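You operate a simulated robot arm through the tools that you are given. There is no shell and no other tool.

You run a simulated robot arm. Do the job below in one go: nothing can be reset, and whatever is moved stays where it is left.

## Task
Fetch the supervisor sign and set it on the folder on the left end of the front desk. Put the green glass from the left end of the front desk on the grey bundle there and the blue glass on the paper stack there. Put the deposit holder marked "480" from the left end of the front desk on the ledge of the tall cupboard and the deposit holder labelled "260" on the white seal slip. Take the teal notes from the top of the side desk and put it on the blue tray. Fetch the computer mouse from the teller side of counter 21 and set it on the grey tray. Take the ticket holder marked "11" from the customer side of counter 23 and put it on the teller side of counter 25. Take the yellow notes from the teller side of counter 23 and put it on the output tray of the grey printer. Fetch the jar and stand it on the pink slips. Take the sponge from the top of the back desk and leave it on the output tray of the black printer. The order is free. Set down upright: glass, deposit holder, ticket holder, jar.

It is judged by the outcome, as a careful person would: the job done as asked, and still so three seconds after it is handed in. It fails if anything else is knocked over, pushed out of place, dropped, spilled or broken. Lids that push on must go on centred and level and be pressed home; caps that screw on are set level and turned clockwise until they are tight.

## Robot
A 6-joint arm with a two-finger parallel gripper on a trunk, on a base that moves. Base frame: it is fixed to the floor where the robot stands at the start and does not move with it; the origin is under the middle of the robot, x ahead of it, y to its left, z up. Readings come in mm, degrees, newtons and seconds.
It reaches about 1313 mm from its shoulder. Its first joint turns from -166.0 to 166.0 degrees. Places, roughly: blue tray [-2750, -4750, 750]; computer mouse (7x12x4 cm) [-3600, -5900, 800]; deposit holder [-2750, -1750, 750]; folder [-3000, -2250, 750]; glass [-2250, -2000, 750]; grey bundle [-2500, -1750, 750]; grey tray [-2750, -4500, 750]; jar [-1500, 500, 750]; ledge of the tall cupboard [-6500, -3000, 800]; output tray of the black printer (23x24 cm) [-3000, -220, 960]; output tray of the grey printer (23x24 cm) [-980, -1540, 960]; paper stack [-2500, -2000, 750]; pink slips [-2750, -2500, 750]; seal slip [-2500, -1750, 750]; sponge (11x7x3 cm) [-2200, 200, 800]; supervisor sign [-1500, -2000, 750]; teal notes [-2750, -5000, 750]; teller side of counter 25 [2000, -3200, 800]; ticket holder [-250, -5000, 750]; yellow notes [-500, -4250, 750]. Payload 3.43 kg.
Tool frame: the origin (TCP) lies between the finger pads and is the grasp point; the fingertips stand 34 mm ahead of it; z points along the fingers, y is the line along which they close. The gripper opens to 128 mm. The fingers are 24 mm wide and 12 mm thick; the gripper's body (48 by 130 mm) begins 96 mm behind the TCP.
Orientation is told as [roll, pitch, yaw] about the base's x, y, z axes, in that order, counted from this pose: with the fingers straight down and closing along the base's y, the tool's x points along the base's -x, its y along +y and its z along -z.

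## Interface
- The arm moves only by the tool play_rows. Its argument "deltas" is one flat list of numbers, 7 for each row, row after row: the shift along the tool's x, y, z in mm, then the turn, a rotation vector about the tool's x, y, z in rad, then the gripper command, from -1 (shut) to 1 (fully open), values between in proportion. In form: [tx, ty, tz, ax, ay, az, claw, tx, ty, tz, ax, ay, az, claw, ...]. A call has 1 to 20 rows; each row shifts and turns the commanded pose from where the row before left it, along the tool's axes as they then stand. A row lasts 0.2 s, in which the tool goes at most 50 mm and 8.6 degrees; a call with a longer step from one row to the next is refused whole, and so is a gripper value outside its range. A pose out of reach is approached as far as the arm can. The call stops where the force on the tool passes 40 N (or 10 N more than at its start, if that is more) or the arm is blocked; 0.2 s more then pass. Each finger travels about 153 mm/s and halts on what it meets, pressing with about 22 N; the grip force reading is that of the motor and also rises with nothing between the fingers. The clock runs only during rows and for 0.2 s after the last one: add rows that do not move to give the fingers time. It gives the time, the measured TCP pose, the force on the tool (base axes), the opening and the grip force at its end, in the units of the frame above (readings bear some noise), with the torque about the TCP (base axes, N m) and any sound that the robot's microphone picked up, and new pictures: "show" is both (left out), scene, wrist or none.
- Cameras (640 x 400 px; columns grow to the right, rows downward): "scene" is now at [174, 216.3, 1220.8]; the picture's right is [-0.03, -1.00, 0.00], its down [-0.36, 0.01, -0.93] and it looks along [0.93, -0.03, -0.36] (base axes); focal length 293 px, centre (320, 200). "wrist" rides on the gripper at [76, -11, -160] in the tool frame; the picture's right is [0.15, 0.99, 0.00], its down [-0.88, 0.13, -0.46] and it looks along [-0.45, 0.07, 0.89] (tool axes); focal length 234 px, centre (320, 200).
- drive_base(legs): drives the robot by 1 to 6 legs, each [ahead, left, turn to the left] in mm, mm and degrees, along the robot's own axes; the way and the turn of a leg run together, so that a leg with both is an arc; at most 1500 mm and 180 degrees a leg. The arm and the cameras ride along, it lands a little off, and it stops where it bumps. It gives what a move gives, and a new picture of the scene camera.
- pan_tilt(pan, tilt): turns the head with the scene camera to pan (to the left, within 143 degrees either way) and tilt (down, from -29 to 69), counted from straight ahead of the robot. It gives what a move gives, and a new picture of the scene camera.
- point_at(camera, pixels): for up to 12 pixels [column, row] of the newest picture of that camera ("zoom" is the newest enlarged one), the place [x, y, z] in the base frame of the surface seen there, good to about 2 mm. No time passes.
- zoom(camera, box): a new picture of the part [left, top, right, bottom] of that camera's present view, enlarged. No time passes.
- job_done(): hands the job in; it is judged then, once.

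Open the gripper and draw the arm clear of the work before you hand the job in, unless the task says otherwise.

The tools are called after "Call:" as a command line: name --argument value ..., lists and objects as JSON in quotes. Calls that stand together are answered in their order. play_rows: Moves the arm, as the interface text tells. Its arguments: {"type":"object","properties":{"deltas":{"type":"array"},"show":{"type":"string","enum":["both","scene","wrist","none"]}},"required":["deltas"]} The other tools are called the same way: drive_base (legs) drives the base; pan_tilt (pan, tilt) turns the head that bears the scene camera; point_at (camera, pixels) gives the place of the surface under pixels of a picture; zoom (camera, box) takes an enlarged picture of a part of a camera's view; job_done () hands the job in.

At the start:

```text
clock: 0.0
tcp_pos: [775.6, 136.6, 1059.8]
orientation: [0.0, 0.0, 0.1]
wrist_force: [-0.8, -1.3, 0.2]
wrist_torque: [0.01, 0.01, -0.01]
gripper_width: 128.2
finger_force: 0.1
robot x, y, heading: [1.0, 1.2, -0.2]
head pan, tilt (commanded): [-1.8, 21.2]
```

scene: 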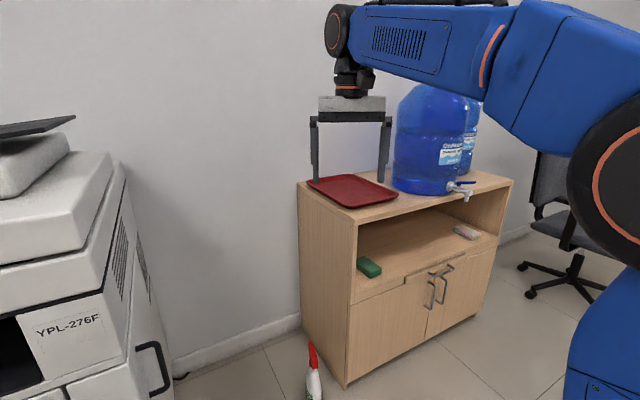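
wrist: 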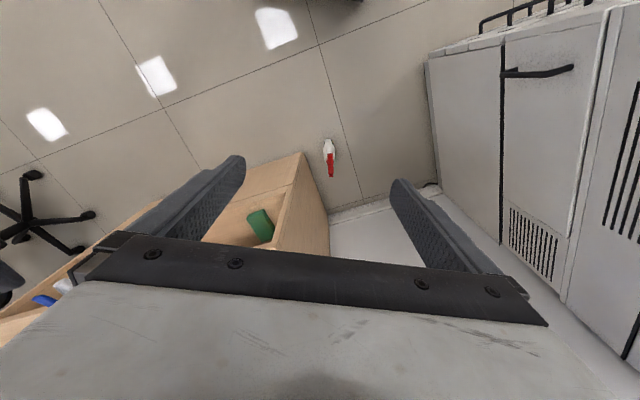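

The first picture shows a wooden cabinet ahead with a red tray, and a printer on the left. I'll look around with the head to map out the room.

Call:
pan_tilt --pan -100 --tilt 15

Call:
pan_tilt --pan -140 --tilt 15

Call:
pan_tilt --pan 140 --tilt 15

Call:
pan_tilt --pan 80 --tilt 15

```text
clock: 1.7
tcp_pos: [775.2, 138.1, 1059.4]
orientation: [0.0, -0.1, 0.0]
wrist_force: [0.6, -0.8, 0.0]
wrist_torque: [0.02, 0.0, 0.03]
gripper_width: 128.2
finger_force: 0.2
robot x, y, heading: [-1.7, 0.9, -0.2]
head pan, tilt (commanded): [-100.0, 15.0]
```

scene: 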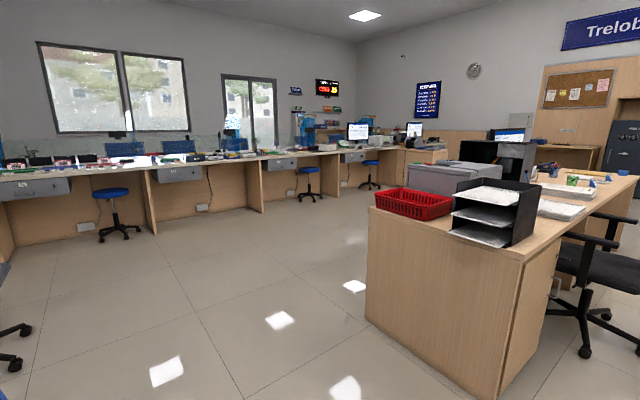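

```text
clock: 2.8
tcp_pos: [775.7, 137.0, 1059.2]
orientation: [0.0, 0.0, 0.1]
wrist_force: [-0.9, 0.8, 0.4]
wrist_torque: [-0.04, 0.01, 0.0]
gripper_width: 128.3
finger_force: 0.1
robot x, y, heading: [-1.3, 3.8, 0.2]
head pan, tilt (commanded): [-140.0, 15.0]
```

scene: 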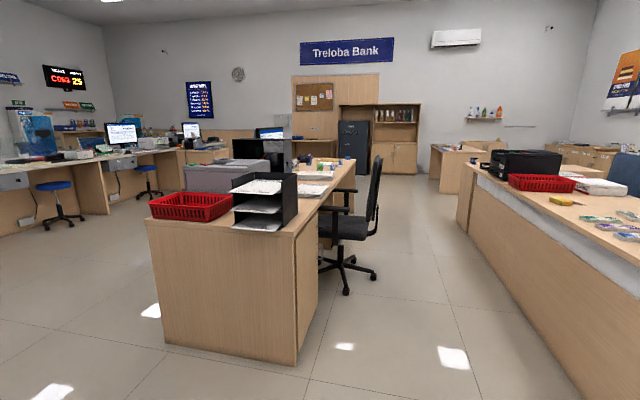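

```text
clock: 6.7
tcp_pos: [776.4, 138.2, 1059.3]
orientation: [0.0, 0.0, 0.0]
wrist_force: [-0.2, 0.8, 0.4]
wrist_torque: [-0.02, -0.03, -0.03]
gripper_width: 127.7
finger_force: 0.0
robot x, y, heading: [0.6, 0.6, -0.1]
head pan, tilt (commanded): [140.0, 15.0]
```

scene: 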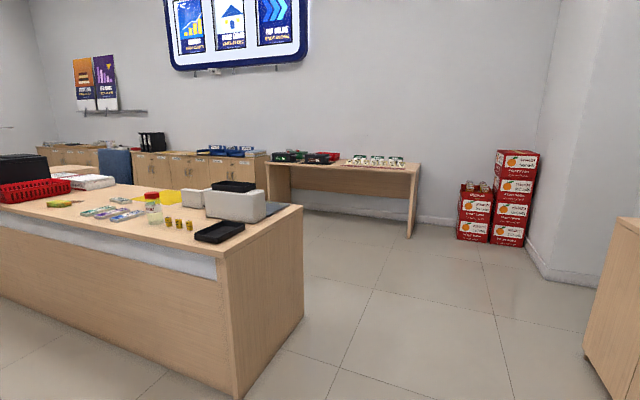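

```text
clock: 8.0
tcp_pos: [776.3, 138.2, 1059.6]
orientation: [0.0, 0.0, 0.0]
wrist_force: [-0.5, 0.3, -0.3]
wrist_torque: [-0.01, -0.01, -0.02]
gripper_width: 128.2
finger_force: 0.0
robot x, y, heading: [0.3, -1.0, 0.1]
head pan, tilt (commanded): [80.0, 15.0]
```

scene: 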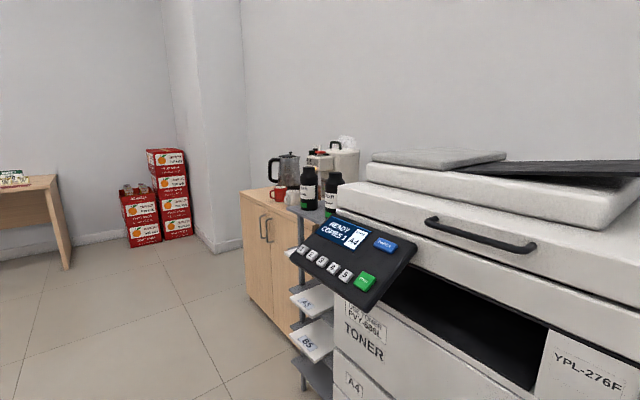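

The pictures show the back desk (behind left), the front desk (behind right) and the counter row farther off. I'll go back to pan -140 and read the desk corners, using pixels from that picture.

Call:
pan_tilt --pan -140 --tilt 15

Call:
point_at --camera "scene" --pixels '[[166, 343], [297, 363], [147, 219], [290, 234], [320, 165], [190, 207], [262, 205], [580, 398], [462, 170], [462, 225], [590, 230], [385, 140]]'

Call:
zoom --camera "scene" --box '[140, 110, 400, 270]'

Call:
zoom --camera "scene" --box '[420, 110, 640, 250]'

```text
clock: 11.1
tcp_pos: [776.5, 136.9, 1059.1]
orientation: [0.0, 0.0, 0.1]
wrist_force: [-0.2, 0.3, 0.3]
wrist_torque: [-0.07, 0.03, -0.02]
gripper_width: 127.8
finger_force: 0.2
robot x, y, heading: [1.7, 2.9, 0.2]
head pan, tilt (commanded): [-140.0, 15.0]
```

scene: 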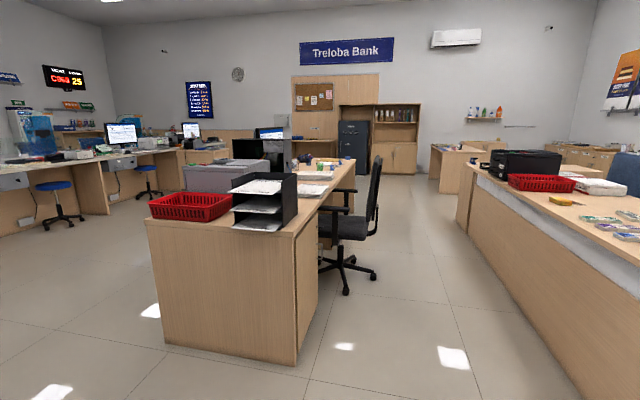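

```text
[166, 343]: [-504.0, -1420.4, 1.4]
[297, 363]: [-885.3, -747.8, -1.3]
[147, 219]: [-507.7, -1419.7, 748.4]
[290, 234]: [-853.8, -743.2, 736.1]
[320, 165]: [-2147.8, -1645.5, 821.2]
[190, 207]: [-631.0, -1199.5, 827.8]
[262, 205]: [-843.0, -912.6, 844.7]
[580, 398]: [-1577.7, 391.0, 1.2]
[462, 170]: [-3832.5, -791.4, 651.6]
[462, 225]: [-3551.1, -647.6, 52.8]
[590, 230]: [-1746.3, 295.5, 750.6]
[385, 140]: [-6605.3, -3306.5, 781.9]
```

```text
2.46 times, centred on (270, 190) of scene
```

zoom: 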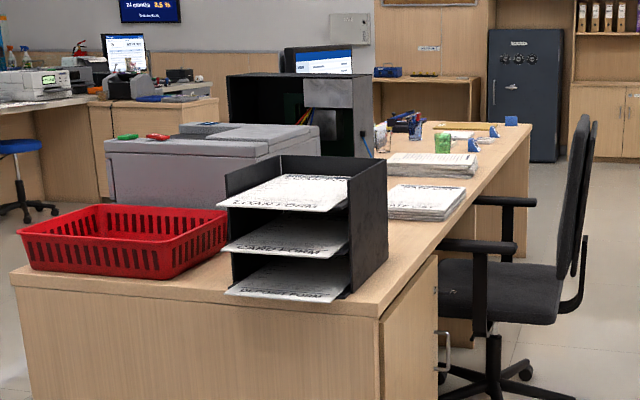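

```text
2.86 times, centred on (530, 180) of scene
```

zoom: 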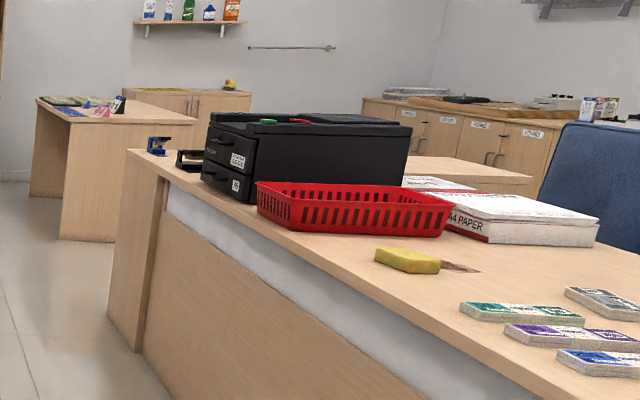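

Both desks are rotated about 28° relative to the base frame. Next I'll look down to see the robot's own base size and arm layout.

Call:
pan_tilt --pan 0 --tilt 69

Call:
pan_tilt --pan -60 --tilt 60

Call:
pan_tilt --pan 143 --tilt 20

```text
clock: 13.4
tcp_pos: [775.7, 137.4, 1060.1]
orientation: [0.0, -0.1, 0.0]
wrist_force: [1.2, -0.6, -0.3]
wrist_torque: [0.01, 0.0, -0.03]
gripper_width: 128.0
finger_force: 0.0
robot x, y, heading: [1.9, -0.2, 0.1]
head pan, tilt (commanded): [0.0, 68.8]
```

scene: 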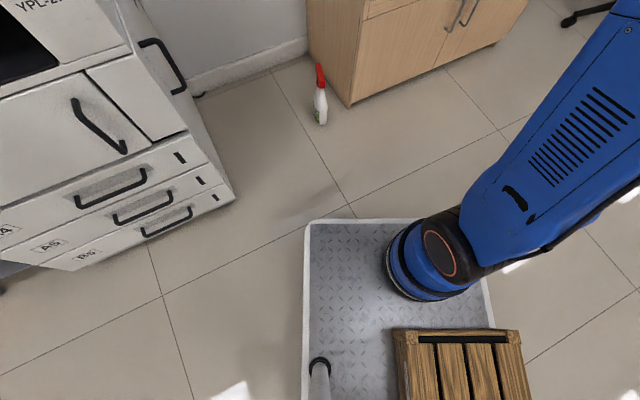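

```text
clock: 14.7
tcp_pos: [775.1, 137.3, 1059.1]
orientation: [0.0, -0.1, 0.0]
wrist_force: [0.7, -0.1, 0.6]
wrist_torque: [0.0, -0.02, 0.02]
gripper_width: 128.1
finger_force: 0.0
robot x, y, heading: [0.9, -1.2, 0.1]
head pan, tilt (commanded): [-60.0, 60.0]
```

scene: 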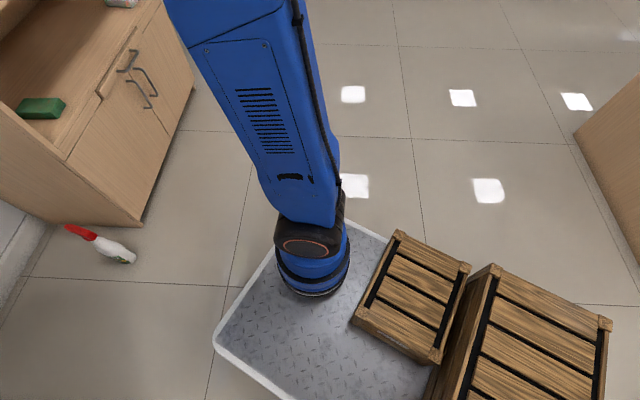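

```text
clock: 17.6
tcp_pos: [775.1, 138.2, 1060.0]
orientation: [0.0, 0.0, -0.1]
wrist_force: [0.3, 0.3, -0.1]
wrist_torque: [0.01, -0.01, -0.01]
gripper_width: 128.1
finger_force: 0.0
robot x, y, heading: [-1.0, 0.6, -0.1]
head pan, tilt (commanded): [143.0, 20.0]
```

scene: 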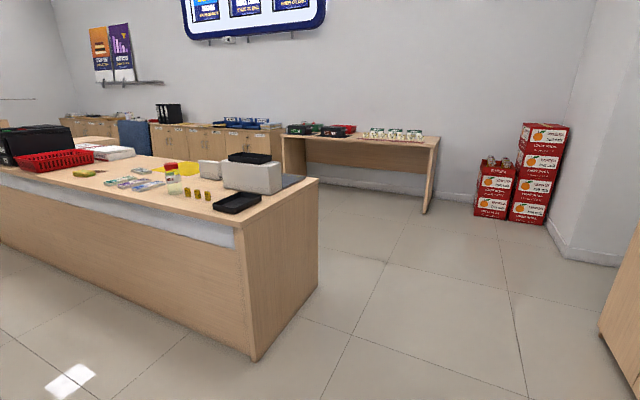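

The robot is a flat cart with the arm column on the right-front and wooden crates aboard. I'll measure the cart's outline and the crates.

Call:
pan_tilt --pan 0 --tilt 69

Call:
point_at --camera "scene" --pixels '[[309, 222], [410, 221], [304, 380], [490, 320], [425, 270], [445, 250], [400, 335], [515, 335], [450, 370], [320, 365], [320, 107], [190, 285]]'

Call:
pan_tilt --pan -120 --tilt 65

Call:
pan_tilt --pan 90 --tilt 65

```text
clock: 19.9
tcp_pos: [775.7, 136.5, 1059.6]
orientation: [0.0, 0.0, -0.2]
wrist_force: [-0.3, -0.4, 0.7]
wrist_torque: [0.02, -0.03, 0.03]
gripper_width: 127.9
finger_force: 0.2
robot x, y, heading: [1.3, -0.1, -0.3]
head pan, tilt (commanded): [0.0, 68.8]
```

scene: 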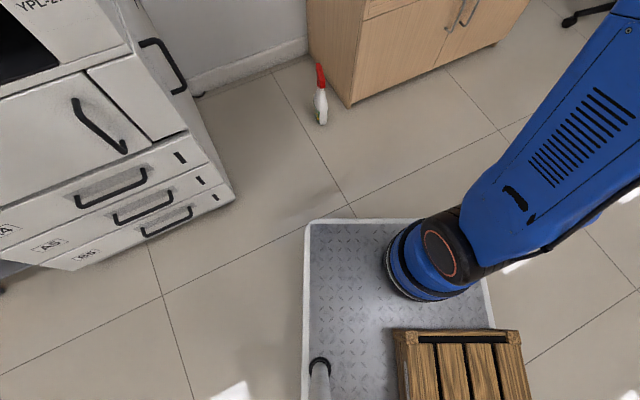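

```text
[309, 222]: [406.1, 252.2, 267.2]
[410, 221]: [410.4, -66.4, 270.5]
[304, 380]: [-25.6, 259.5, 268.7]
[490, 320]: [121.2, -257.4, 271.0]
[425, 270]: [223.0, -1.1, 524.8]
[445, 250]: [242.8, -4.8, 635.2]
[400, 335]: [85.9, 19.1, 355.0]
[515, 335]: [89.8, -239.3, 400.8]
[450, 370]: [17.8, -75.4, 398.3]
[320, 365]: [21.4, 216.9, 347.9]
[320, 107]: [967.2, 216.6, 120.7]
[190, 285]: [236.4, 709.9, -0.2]
```

```text
clock: 21.9
tcp_pos: [776.4, 137.5, 1058.9]
orientation: [0.1, 0.0, 0.1]
wrist_force: [-0.4, -0.1, 0.2]
wrist_torque: [0.03, 0.03, 0.04]
gripper_width: 127.9
finger_force: 0.1
robot x, y, heading: [2.8, 0.7, -0.3]
head pan, tilt (commanded): [-120.0, 65.0]
```

scene: 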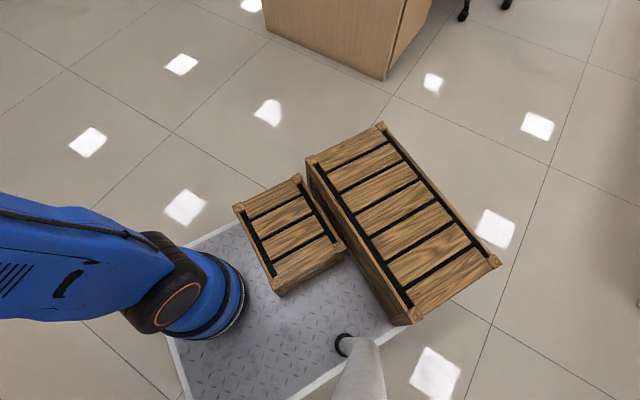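

```text
clock: 24.9
tcp_pos: [775.6, 137.5, 1060.0]
orientation: [0.0, 0.0, 0.0]
wrist_force: [0.1, 0.1, 0.3]
wrist_torque: [-0.02, 0.04, -0.01]
gripper_width: 128.1
finger_force: 0.0
robot x, y, heading: [-0.4, 1.2, -0.2]
head pan, tilt (commanded): [90.0, 65.0]
```

scene: 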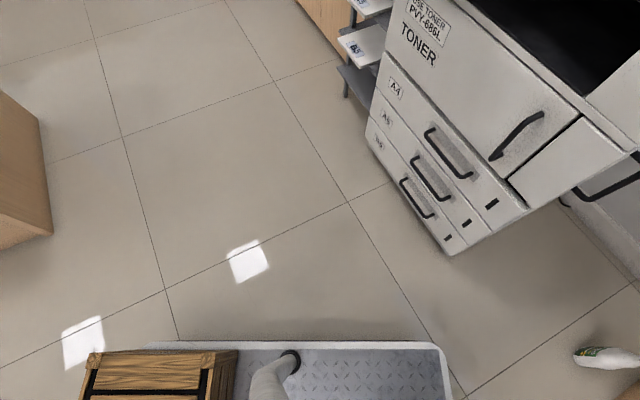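

The deck spans about 820 x 520 mm, with the arm axis near x=230. Now I'll look to the right side for chairs and obstacles on the way to the front desk's front side.

Call:
pan_tilt --pan -55 --tilt 20

Call:
pan_tilt --pan -100 --tilt 20

Call:
point_at --camera "scene" --pixels '[[10, 305], [30, 300], [5, 345], [105, 185], [110, 205], [15, 152], [130, 135], [15, 220], [263, 185], [215, 150], [290, 140], [348, 140]]'

Call:
zoom --camera "scene" --box '[0, 70, 240, 220]'

Call:
zoom --camera "scene" --box '[220, 70, 460, 220]'

```text
clock: 27.2
tcp_pos: [775.3, 138.4, 1059.1]
orientation: [0.0, 0.0, 0.0]
wrist_force: [0.2, -1.4, -0.1]
wrist_torque: [0.0, 0.0, -0.01]
gripper_width: 127.7
finger_force: 0.0
robot x, y, heading: [1.1, -0.8, 0.2]
head pan, tilt (commanded): [-55.0, 20.0]
```

scene: 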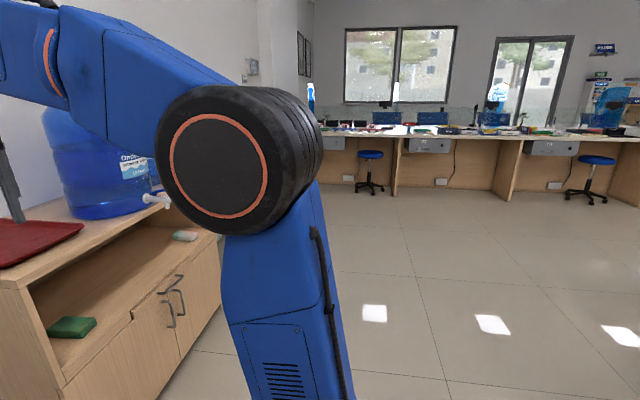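

```text
clock: 28.3
tcp_pos: [775.0, 137.5, 1060.1]
orientation: [-0.1, 0.0, 0.0]
wrist_force: [-0.6, 0.2, 0.1]
wrist_torque: [-0.01, 0.03, -0.02]
gripper_width: 128.2
finger_force: 0.1
robot x, y, heading: [1.3, -0.9, 0.1]
head pan, tilt (commanded): [-100.0, 20.0]
```

scene: 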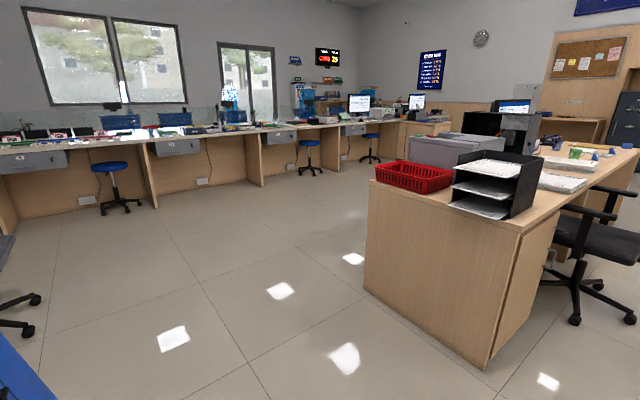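

```text
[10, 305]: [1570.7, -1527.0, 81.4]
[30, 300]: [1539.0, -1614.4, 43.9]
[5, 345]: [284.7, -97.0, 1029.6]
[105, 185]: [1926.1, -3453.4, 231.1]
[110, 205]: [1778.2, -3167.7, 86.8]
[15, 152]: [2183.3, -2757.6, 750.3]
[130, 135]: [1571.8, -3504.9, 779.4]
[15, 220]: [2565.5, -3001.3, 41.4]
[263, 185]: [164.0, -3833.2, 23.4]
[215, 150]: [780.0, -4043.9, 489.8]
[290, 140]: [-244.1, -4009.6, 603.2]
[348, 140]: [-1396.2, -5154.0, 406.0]
```

```text
2.67 times, centred on (120, 145) of scene
```

zoom: 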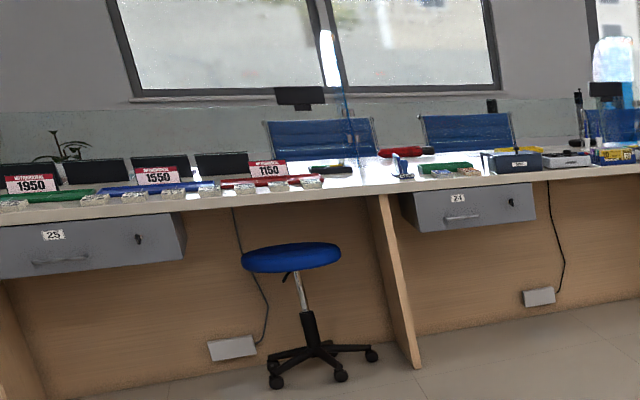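

```text
2.67 times, centred on (340, 145) of scene
```

zoom: 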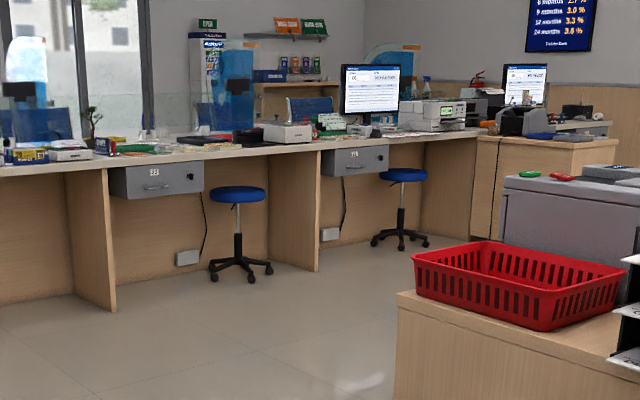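

The way to the right is clear, with a chair at about (1570,-1527) and front desk corners at (-505,-1420) and (-870,-745). I'll pull the arm in a bit first.

Call:
play_rows --deltas '[40, 0, -20, 0, 0, 0, -1, 40, 0, -20, 0, 0, 0, -1, 40, 0, -20, 0, 0, 0, -1, 40, 0, -20, 0, 0, 0, -1]' --show "scene"

```text
clock: 29.3
tcp_pos: [614.5, 140.9, 1142.4]
orientation: [0.1, 0.0, 0.0]
wrist_force: [0.2, -0.2, -0.6]
wrist_torque: [-0.09, 0.06, 0.04]
gripper_width: 0.0
finger_force: 22.0
robot x, y, heading: [-0.4, 0.0, -0.1]
head pan, tilt (commanded): [-100.0, 20.0]
```

scene: 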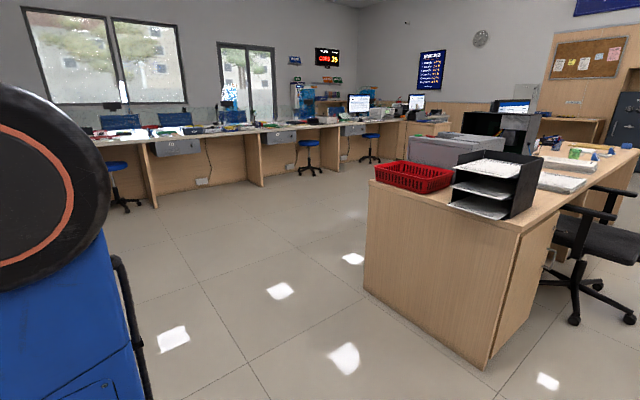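

The arm is tucked to x≈614, z≈1142. Now I'll back off, strafe right past the desk corner, and turn to face the front desk's front side.

Call:
drive_base --legs '[[-100, 0, 0], [0, -700, 0], [450, -1000, 0], [0, 0, 118.2]]'

Call:
pan_tilt --pan 40 --tilt 15

Call:
zoom --camera "scene" --box '[200, 80, 440, 230]'

```text
clock: 44.0
tcp_pos: [-44.4, -1222.5, 1141.9]
orientation: [0.1, -0.1, 114.4]
wrist_force: [-0.3, -1.2, 0.2]
wrist_torque: [0.0, 0.02, -0.03]
gripper_width: 0.0
finger_force: 22.3
robot x, y, heading: [339.3, -1722.9, 114.5]
head pan, tilt (commanded): [-100.0, 20.0]
```

scene: 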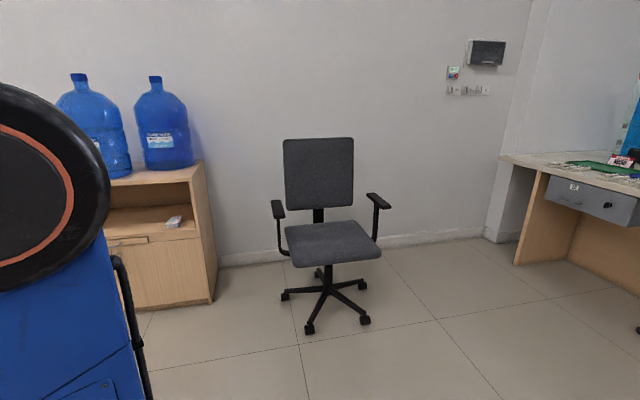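

```text
clock: 46.2
tcp_pos: [-45.2, -1223.8, 1141.7]
orientation: [0.0, -0.1, 114.4]
wrist_force: [0.3, -0.1, 0.0]
wrist_torque: [-0.01, -0.02, 0.04]
gripper_width: 0.0
finger_force: 22.1
robot x, y, heading: [338.8, -1724.2, 114.2]
head pan, tilt (commanded): [40.0, 15.0]
```

scene: 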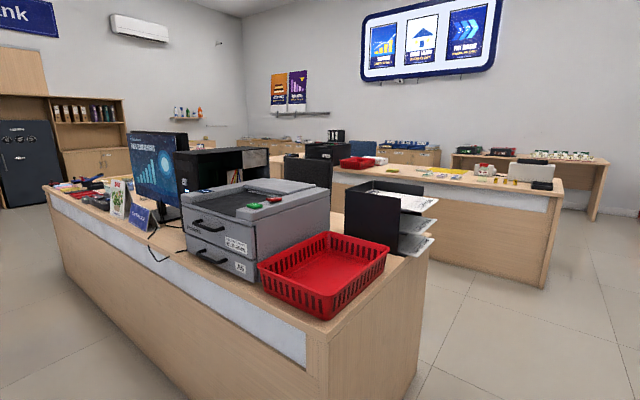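

```text
2.67 times, centred on (320, 155) of scene
```

zoom: 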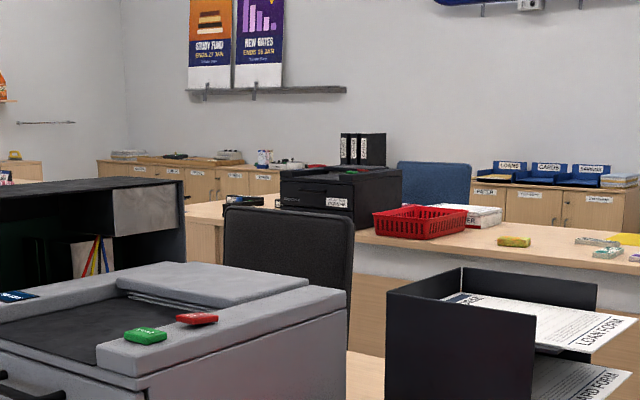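

The front desk's front side is now visible: the grey printer at (250,220), the monitor, and a blue sign at (140,215). I'll measure these positions.

Call:
point_at --camera "scene" --pixels '[[318, 350], [62, 200], [140, 218], [118, 200], [60, 187], [90, 185], [240, 205], [265, 200], [200, 160], [160, 170], [215, 250], [305, 185]]'

Call:
zoom --camera "scene" --box '[40, 160, 200, 260]'

```text
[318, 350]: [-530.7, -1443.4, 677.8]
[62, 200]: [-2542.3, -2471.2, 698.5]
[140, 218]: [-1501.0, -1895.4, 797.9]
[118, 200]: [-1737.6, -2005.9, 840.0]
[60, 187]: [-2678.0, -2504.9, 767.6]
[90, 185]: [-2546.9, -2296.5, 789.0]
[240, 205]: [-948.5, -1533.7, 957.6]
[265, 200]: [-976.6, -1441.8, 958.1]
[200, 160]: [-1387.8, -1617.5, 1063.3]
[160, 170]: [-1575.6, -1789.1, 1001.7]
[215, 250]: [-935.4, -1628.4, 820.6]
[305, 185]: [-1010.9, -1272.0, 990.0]
```

```text
4.00 times, centred on (120, 210) of scene
```

zoom: 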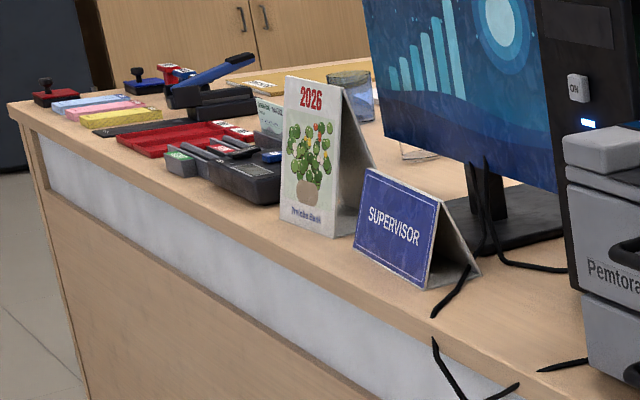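

The supervisor sign is a tent card at about (-1500,-1895). I'll straighten the heading, back off slightly, and slide left along the desk.

Call:
drive_base --legs '[[-120, 0, 3], [0, 1500, 0], [0, 700, 0]]'

Call:
pan_tilt --pan 45 --tilt 25

Call:
zoom --camera "scene" --box '[100, 50, 580, 350]'

```text
clock: 57.9
tcp_pos: [-1972.0, -2326.1, 1143.4]
orientation: [0.1, 0.0, 116.1]
wrist_force: [-0.2, -0.1, 0.2]
wrist_torque: [0.01, 0.0, -0.04]
gripper_width: 0.0
finger_force: 21.8
robot x, y, heading: [-1576.3, -2820.6, 116.1]
head pan, tilt (commanded): [40.0, 15.0]
```

scene: 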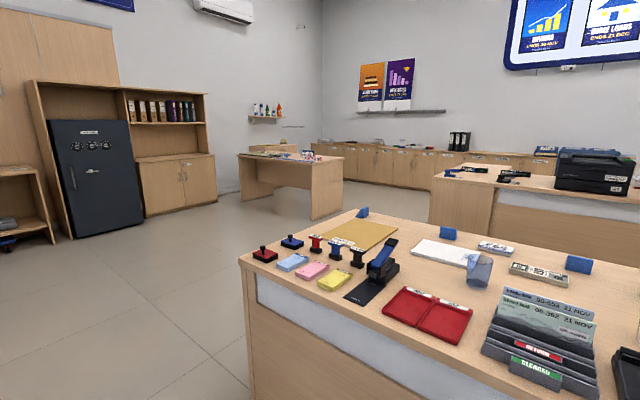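

```text
clock: 58.6
tcp_pos: [-1972.2, -2326.8, 1142.1]
orientation: [0.0, 0.0, 116.2]
wrist_force: [0.2, 0.1, 0.8]
wrist_torque: [-0.03, 0.02, 0.03]
gripper_width: 0.1
finger_force: 22.0
robot x, y, heading: [-1573.4, -2818.5, 116.0]
head pan, tilt (commanded): [45.0, 25.0]
```

scene: 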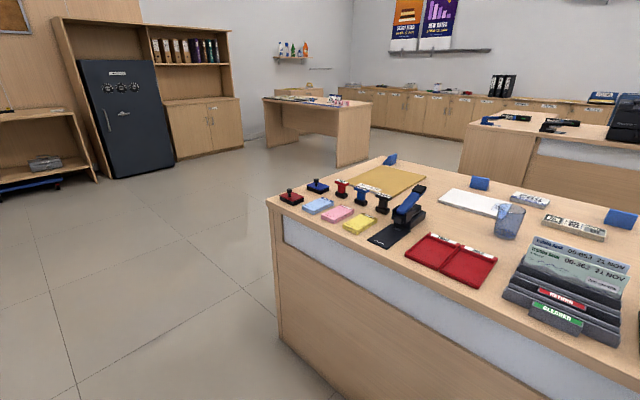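

```text
1.33 times, centred on (340, 200) of scene
```

zoom: 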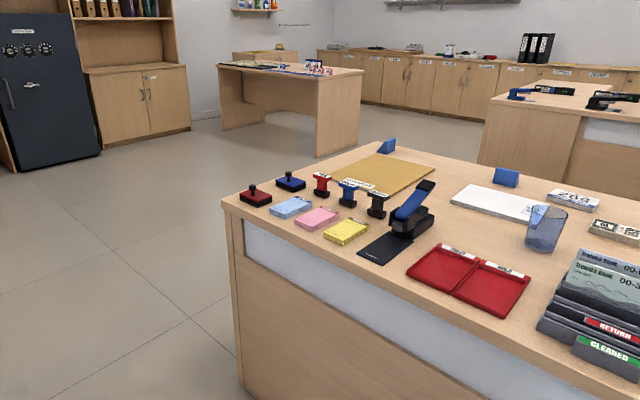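

The left end shows stamps, slips, the yellow-brown folder, a paper stack, the blue glass and blue wedge-shaped holders. I'll pan right to see the rest and then zoom in.

Call:
pan_tilt --pan 22 --tilt 28

Call:
zoom --camera "scene" --box '[60, 110, 300, 260]'

Call:
zoom --camera "scene" --box '[240, 90, 480, 240]'

Call:
zoom --camera "scene" --box '[280, 180, 600, 380]'

```text
clock: 59.5
tcp_pos: [-1972.0, -2327.5, 1141.0]
orientation: [0.0, -0.1, 116.2]
wrist_force: [0.3, -0.3, 0.4]
wrist_torque: [0.0, -0.01, 0.0]
gripper_width: 0.0
finger_force: 21.6
robot x, y, heading: [-1573.4, -2817.4, 116.1]
head pan, tilt (commanded): [22.0, 28.0]
```

scene: 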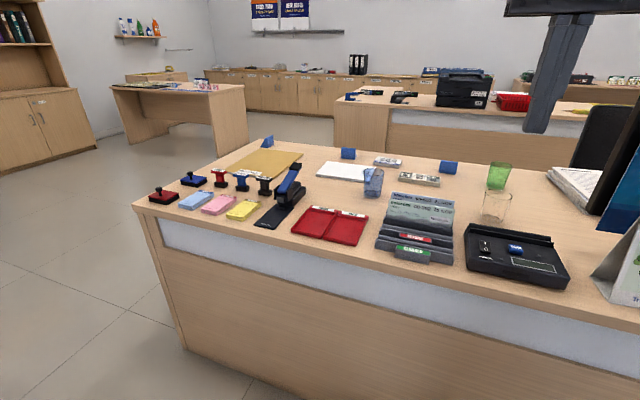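

```text
2.67 times, centred on (180, 185) of scene
```

zoom: 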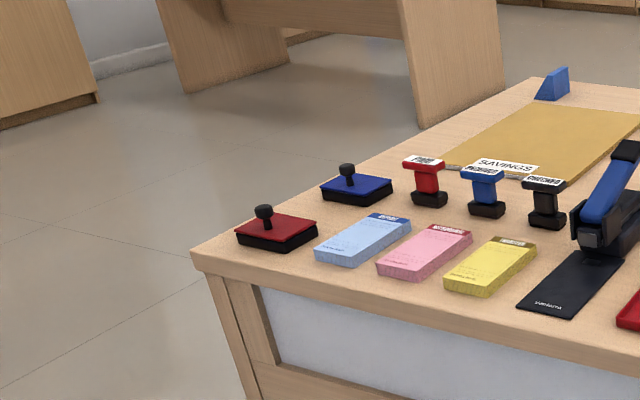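

```text
2.67 times, centred on (360, 165) of scene
```

zoom: 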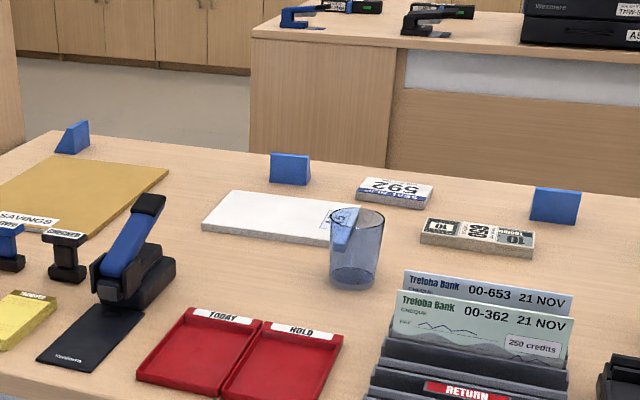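

```text
2.00 times, centred on (440, 280) of scene
```

zoom: 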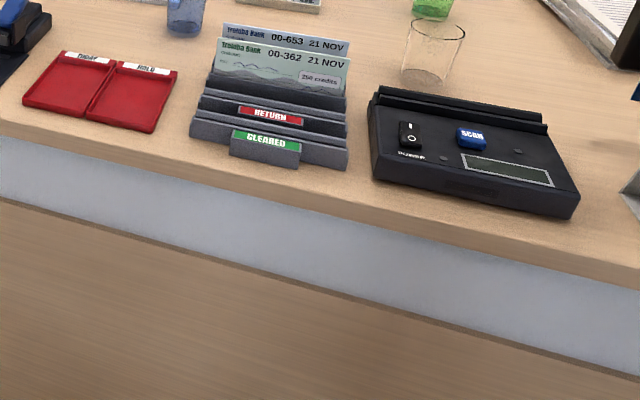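

There are three blue wedges (267,141), (348,153), (448,167), a banknote bundle (418,179), a white slip (388,161), a paper stack (343,171), a blue glass (373,183) and a green glass (497,175). I'll zoom closer on these.

Call:
zoom --camera "scene" --box '[320, 135, 416, 195]'

Call:
zoom --camera "scene" --box '[376, 145, 472, 205]'

Call:
zoom --camera "scene" --box '[220, 125, 316, 185]'

Call:
point_at --camera "scene" --pixels '[[267, 141], [348, 153], [448, 167], [388, 161], [418, 179], [345, 170], [373, 196], [497, 187], [265, 162], [220, 203], [496, 218], [150, 203]]'

```text
6.67 times, centred on (368, 165) of scene
```

zoom: 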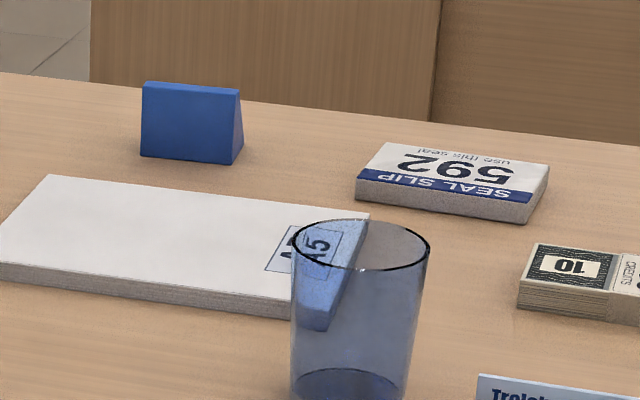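

```text
6.67 times, centred on (424, 175) of scene
```

zoom: 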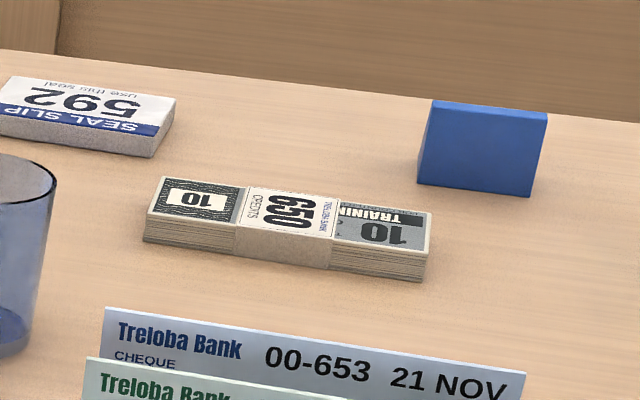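

```text
6.67 times, centred on (268, 155) of scene
```

zoom: 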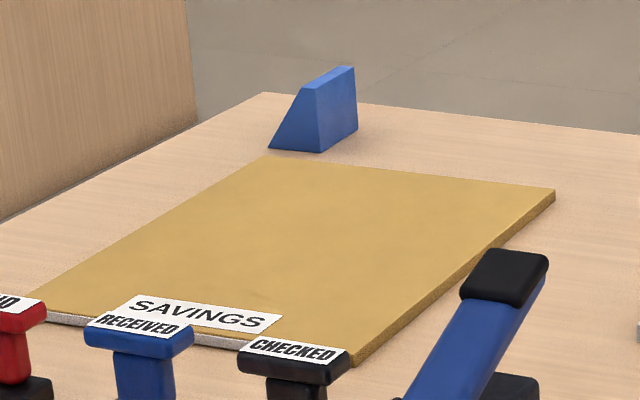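

```text
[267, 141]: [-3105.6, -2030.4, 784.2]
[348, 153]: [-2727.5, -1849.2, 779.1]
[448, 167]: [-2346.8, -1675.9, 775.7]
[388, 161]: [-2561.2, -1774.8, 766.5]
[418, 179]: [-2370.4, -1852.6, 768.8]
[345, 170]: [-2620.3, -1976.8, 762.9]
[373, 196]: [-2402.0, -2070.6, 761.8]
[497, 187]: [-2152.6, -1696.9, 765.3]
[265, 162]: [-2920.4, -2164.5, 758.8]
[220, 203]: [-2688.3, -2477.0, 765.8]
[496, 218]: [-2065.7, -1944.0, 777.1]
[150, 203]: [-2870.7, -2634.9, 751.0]
```

All targets are located: from one spot in front of the desk (arm axis about 240 mm from its edge) everything on the left end is within about 1070 mm. I'll move ahead 260 and left 300.

Call:
drive_base --legs '[[0, 300, 1], [250, 0, 0]]'

Call:
pan_tilt --pan 10 --tilt 35

```text
clock: 63.0
tcp_pos: [-2366.3, -2246.8, 1143.2]
orientation: [0.0, -0.1, 117.9]
wrist_force: [0.6, 0.6, -0.1]
wrist_torque: [-0.03, -0.03, 0.01]
gripper_width: 0.0
finger_force: 21.4
robot x, y, heading: [-1958.9, -2729.3, 117.6]
head pan, tilt (commanded): [22.0, 28.0]
```

scene: 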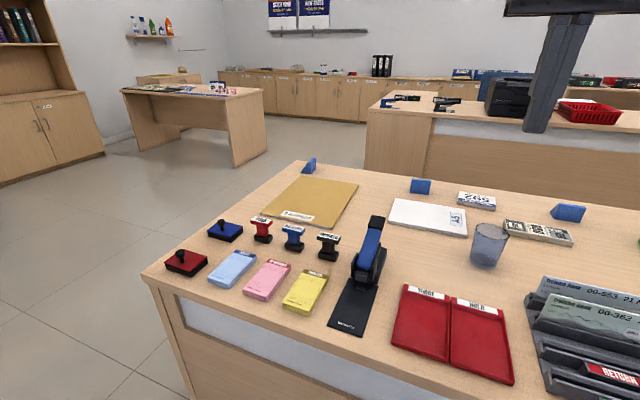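

```text
clock: 63.7
tcp_pos: [-2366.9, -2247.9, 1143.2]
orientation: [0.1, -0.1, 117.8]
wrist_force: [-0.3, 0.4, 0.5]
wrist_torque: [-0.02, -0.01, -0.01]
gripper_width: 0.0
finger_force: 22.2
robot x, y, heading: [-1953.4, -2728.6, 117.6]
head pan, tilt (commanded): [10.0, 35.0]
```

scene: 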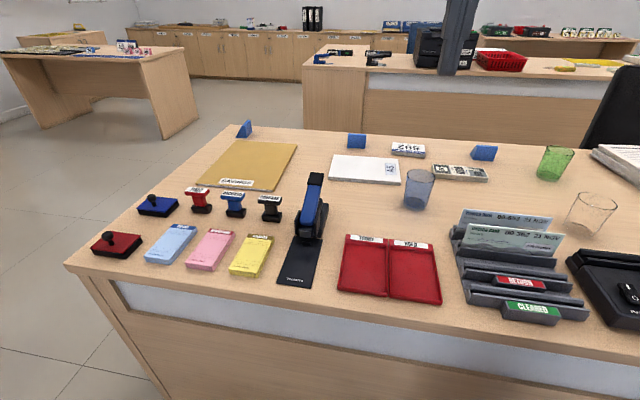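

I'm now well placed: arm axis about 265 mm before the desk edge. I'll look at the supervisor sign toward the right (pan about -60).

Call:
pan_tilt --pan -60 --tilt 25

Call:
zoom --camera "scene" --box '[200, 100, 520, 300]'

```text
clock: 65.1
tcp_pos: [-2368.1, -2248.4, 1142.6]
orientation: [0.0, -0.1, 117.9]
wrist_force: [0.0, -0.2, 0.2]
wrist_torque: [-0.01, 0.0, -0.01]
gripper_width: 0.3
finger_force: 21.6
robot x, y, heading: [-1957.2, -2724.3, 117.7]
head pan, tilt (commanded): [-60.0, 25.0]
```

scene: 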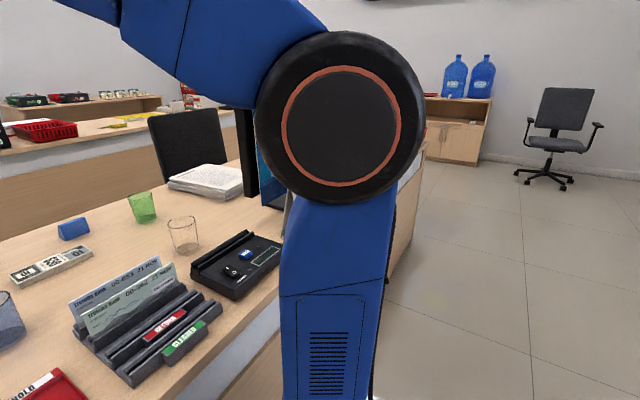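

```text
2.00 times, centred on (360, 200) of scene
```

zoom: 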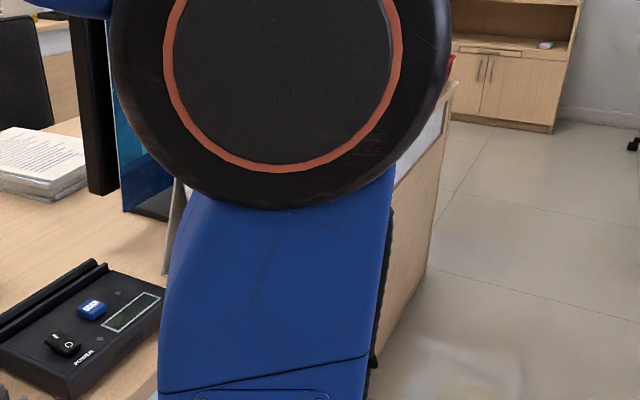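

The arm column blocks the view of the sign, so I'll start with the glasses. I'll view the green glass and the grey bundle from here.

Call:
pan_tilt --pan -18 --tilt 35

Call:
zoom --camera "scene" --box '[240, 100, 400, 200]'

```text
clock: 66.2
tcp_pos: [-2367.0, -2247.3, 1141.7]
orientation: [0.0, -0.1, 117.8]
wrist_force: [-0.1, -0.3, 0.5]
wrist_torque: [0.01, 0.02, 0.0]
gripper_width: 0.2
finger_force: 22.1
robot x, y, heading: [-1956.3, -2728.7, 117.8]
head pan, tilt (commanded): [-18.0, 35.0]
```

scene: 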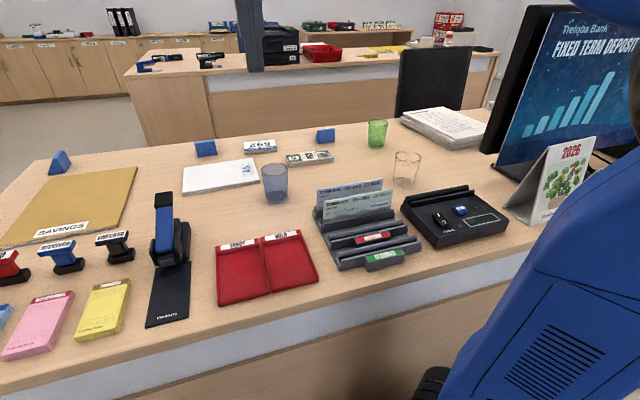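

```text
4.00 times, centred on (320, 150) of scene
```

zoom: 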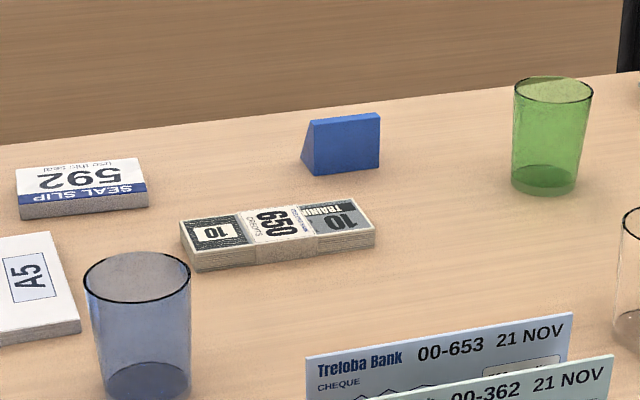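

I'll measure the green glass rim and base, plus the bundle's corners, in this zoom.

Call:
point_at --camera "zoom" --pixels '[[553, 101], [545, 190], [516, 100], [588, 100], [516, 180], [575, 185], [182, 222], [195, 252], [373, 234], [355, 200], [278, 228], [545, 150]]'

Call:
point_at --camera "zoom" --pixels '[[137, 300], [137, 392], [90, 290], [186, 290], [18, 195], [18, 212], [145, 185], [138, 160], [80, 183], [305, 150], [375, 165], [340, 118]]'

```text
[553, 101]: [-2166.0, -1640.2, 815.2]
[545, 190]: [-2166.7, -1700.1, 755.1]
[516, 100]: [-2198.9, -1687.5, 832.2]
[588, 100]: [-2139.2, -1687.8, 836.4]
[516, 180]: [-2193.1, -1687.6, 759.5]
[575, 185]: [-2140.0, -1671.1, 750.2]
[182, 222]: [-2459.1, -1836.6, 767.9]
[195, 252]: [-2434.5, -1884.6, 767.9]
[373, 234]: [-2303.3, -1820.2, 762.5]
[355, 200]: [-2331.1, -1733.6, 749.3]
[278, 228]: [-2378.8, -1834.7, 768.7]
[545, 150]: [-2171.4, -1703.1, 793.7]
```

```text
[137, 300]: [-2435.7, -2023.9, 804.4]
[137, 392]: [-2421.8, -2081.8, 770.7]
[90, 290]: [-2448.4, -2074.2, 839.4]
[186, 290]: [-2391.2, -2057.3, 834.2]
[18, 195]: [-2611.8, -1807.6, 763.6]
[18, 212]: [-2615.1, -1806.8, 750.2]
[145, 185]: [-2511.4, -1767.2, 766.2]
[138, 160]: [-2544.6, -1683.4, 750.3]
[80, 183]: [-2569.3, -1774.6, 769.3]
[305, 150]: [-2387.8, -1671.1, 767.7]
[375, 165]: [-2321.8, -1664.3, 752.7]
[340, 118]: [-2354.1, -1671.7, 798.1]
```

The green glass is centred near (-2167,-1674) with its rim around z 845. I'll hover above it with the gripper open.

Call:
play_rows --deltas '[-31.9, -34.2, 10.9, 0, 0, 0, 1, -31.9, -34.2, 10.9, 0, 0, 0, 1, -31.9, -34.2, 10.9, 0, 0, 0, 1, -31.9, -34.2, 10.9, 0, 0, 0, 1, -31.9, -34.2, 10.9, 0, 0, 0, 1, -31.9, -34.2, 10.9, 0, 0, 0, 1, -31.9, -34.2, 10.9, 0, 0, 0, 1, -31.9, -34.2, 10.9, 0, 0, 0, 1, -31.9, -34.2, 10.9, 0, 0, 0, 1, -31.9, -34.2, 10.9, 0, 0, 0, 1, -31.9, -34.2, 10.9, 0, 0, 0, 1, -31.9, -34.2, 10.9, 0, 0, 0, 1, -31.9, -34.2, 10.9, 0, 0, 0, 1, 0, 0, 0, 0, 0, 0, 1]'

```text
clock: 69.2
tcp_pos: [-2164.0, -1675.6, 999.6]
orientation: [0.0, 0.0, 117.9]
wrist_force: [0.7, -0.3, 0.4]
wrist_torque: [-0.01, -0.03, -0.03]
gripper_width: 128.2
finger_force: 0.0
robot x, y, heading: [-1954.3, -2727.6, 117.6]
head pan, tilt (commanded): [-18.0, 35.0]
```

scene: 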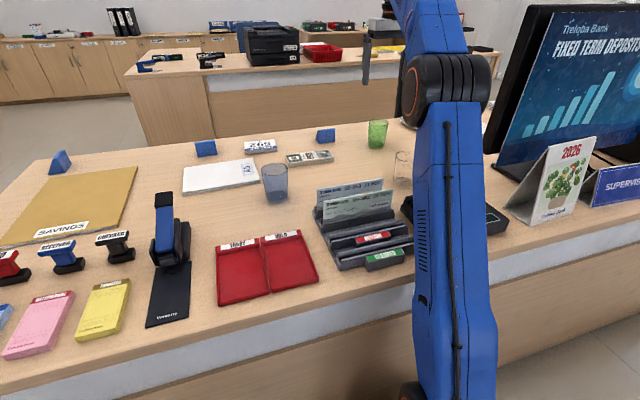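
wrist: 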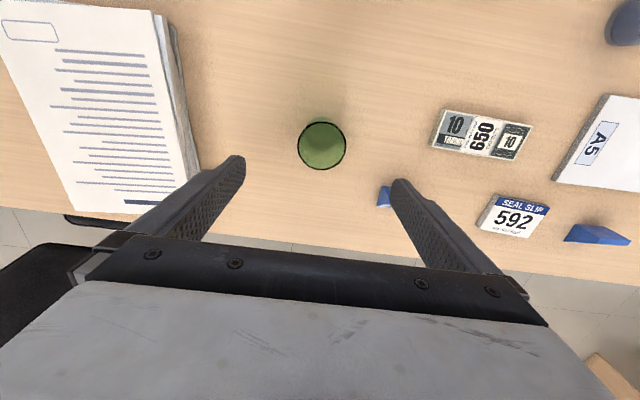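

The wrist view shows the green glass at (322,145), right on the tool's axis. I'll descend to z≈797 and close.

Call:
play_rows --deltas '[0, -1, 45, 0, 0, 0, 1, 0, 0, 45, 0, 0, 0, 1, 0, 0, 45, 0, 0, 0, 1, 0, 0, 40, 0, 0, 0, 1, 0, 0, 27, 0, 0, 0, 1, 0, 0, 0, 0, 0, 0, 1, 0, 0, 0, 0, 0, 0, -1, 0, 0, 0, 0, 0, 0, -1, 0, 0, 0, 0, 0, 0, -1, 0, 0, 0, 0, 0, 0, -1]'

```text
clock: 71.4
tcp_pos: [-2168.1, -1673.8, 797.9]
orientation: [0.1, -0.1, 117.8]
wrist_force: [-0.1, -0.5, 0.4]
wrist_torque: [-0.04, 0.06, 0.0]
gripper_width: 66.0
finger_force: 21.9
robot x, y, heading: [-1954.8, -2727.4, 117.9]
head pan, tilt (commanded): [-18.0, 35.0]
```

scene: 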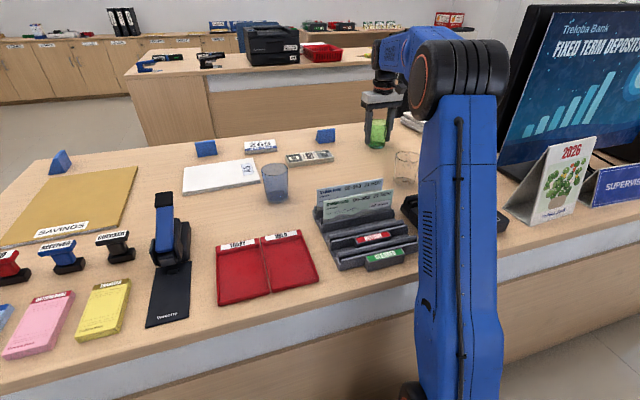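
wrist: 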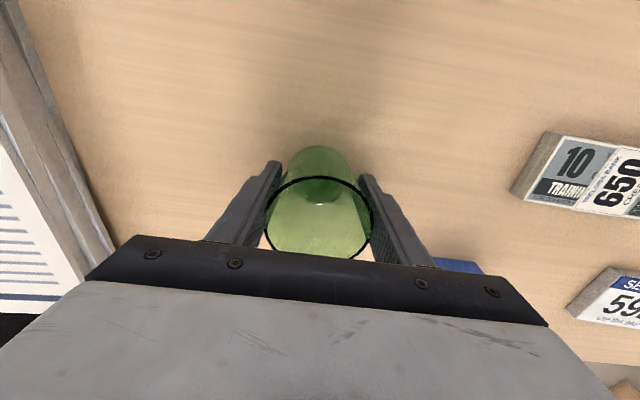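

Gripped at 66 mm. Before moving, I'll measure the bundle and paper stack more precisely with a tight zoom.

Call:
zoom --camera "scene" --box '[276, 135, 340, 175]'

Call:
point_at --camera "zoom" --pixels '[[96, 208], [124, 256], [562, 215], [520, 152], [324, 208], [324, 190], [324, 228], [200, 220], [450, 190]]'

```text
10.00 times, centred on (308, 155) of scene
```

zoom: 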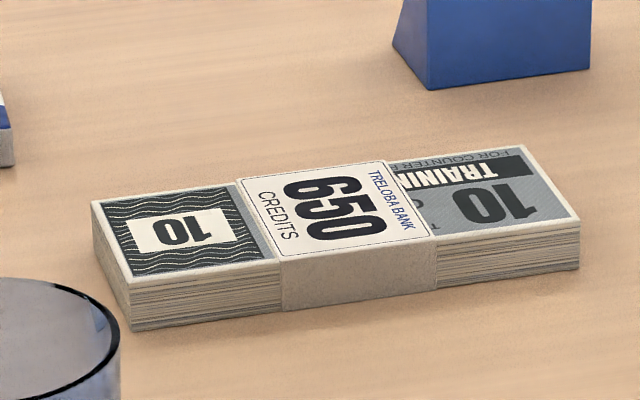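

```text
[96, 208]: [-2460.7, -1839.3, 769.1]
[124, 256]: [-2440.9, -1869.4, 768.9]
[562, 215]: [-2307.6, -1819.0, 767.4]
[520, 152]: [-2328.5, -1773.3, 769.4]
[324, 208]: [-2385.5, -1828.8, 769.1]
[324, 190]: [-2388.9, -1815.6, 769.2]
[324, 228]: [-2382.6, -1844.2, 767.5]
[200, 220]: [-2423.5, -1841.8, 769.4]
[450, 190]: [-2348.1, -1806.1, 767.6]
```

The bundle's centre is at about (-2382,-1828), top z 769. I'll lift the glass and carry it there, stopping above.

Call:
play_rows --deltas '[0, 0, -20, 0, 0, 0, -1, 0, 0, -40, 0, 0, 0, -1, 0, 0, -40, 0, 0, 0, -1, 6.1, 43.5, 0, 0, 0, 0, -1, 6.1, 43.5, 0, 0, 0, 0, -1, 6.1, 43.5, 0, 0, 0, 0, -1, 6.1, 43.5, 0, 0, 0, 0, -1, 6.1, 43.5, 0, 0, 0, 0, -1, 6.1, 43.5, 0, 0, 0, 0, -1, 0, 0, 0, 0, 0, 0, -1]'

```text
clock: 73.6
tcp_pos: [-2383.2, -1828.1, 900.4]
orientation: [0.1, 0.1, 117.8]
wrist_force: [-0.1, 0.6, -1.8]
wrist_torque: [-0.01, 0.02, 0.01]
gripper_width: 65.9
finger_force: 21.9
robot x, y, heading: [-1957.5, -2726.6, 117.8]
head pan, tilt (commanded): [-18.0, 35.0]
```

scene: 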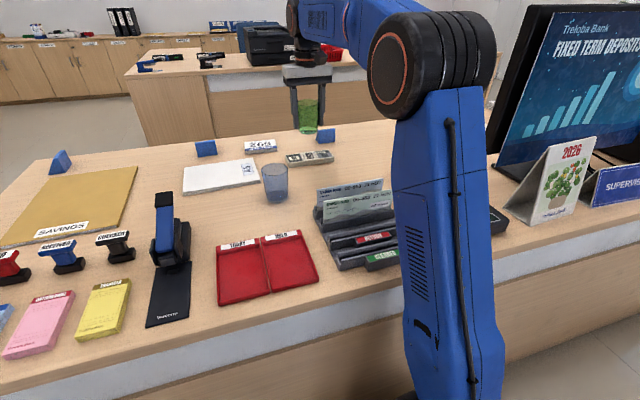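
wrist: 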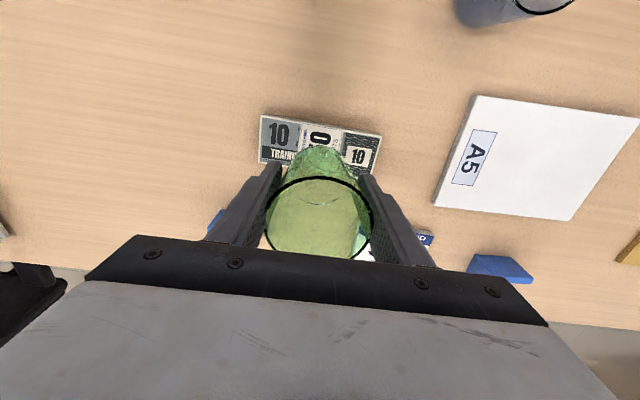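

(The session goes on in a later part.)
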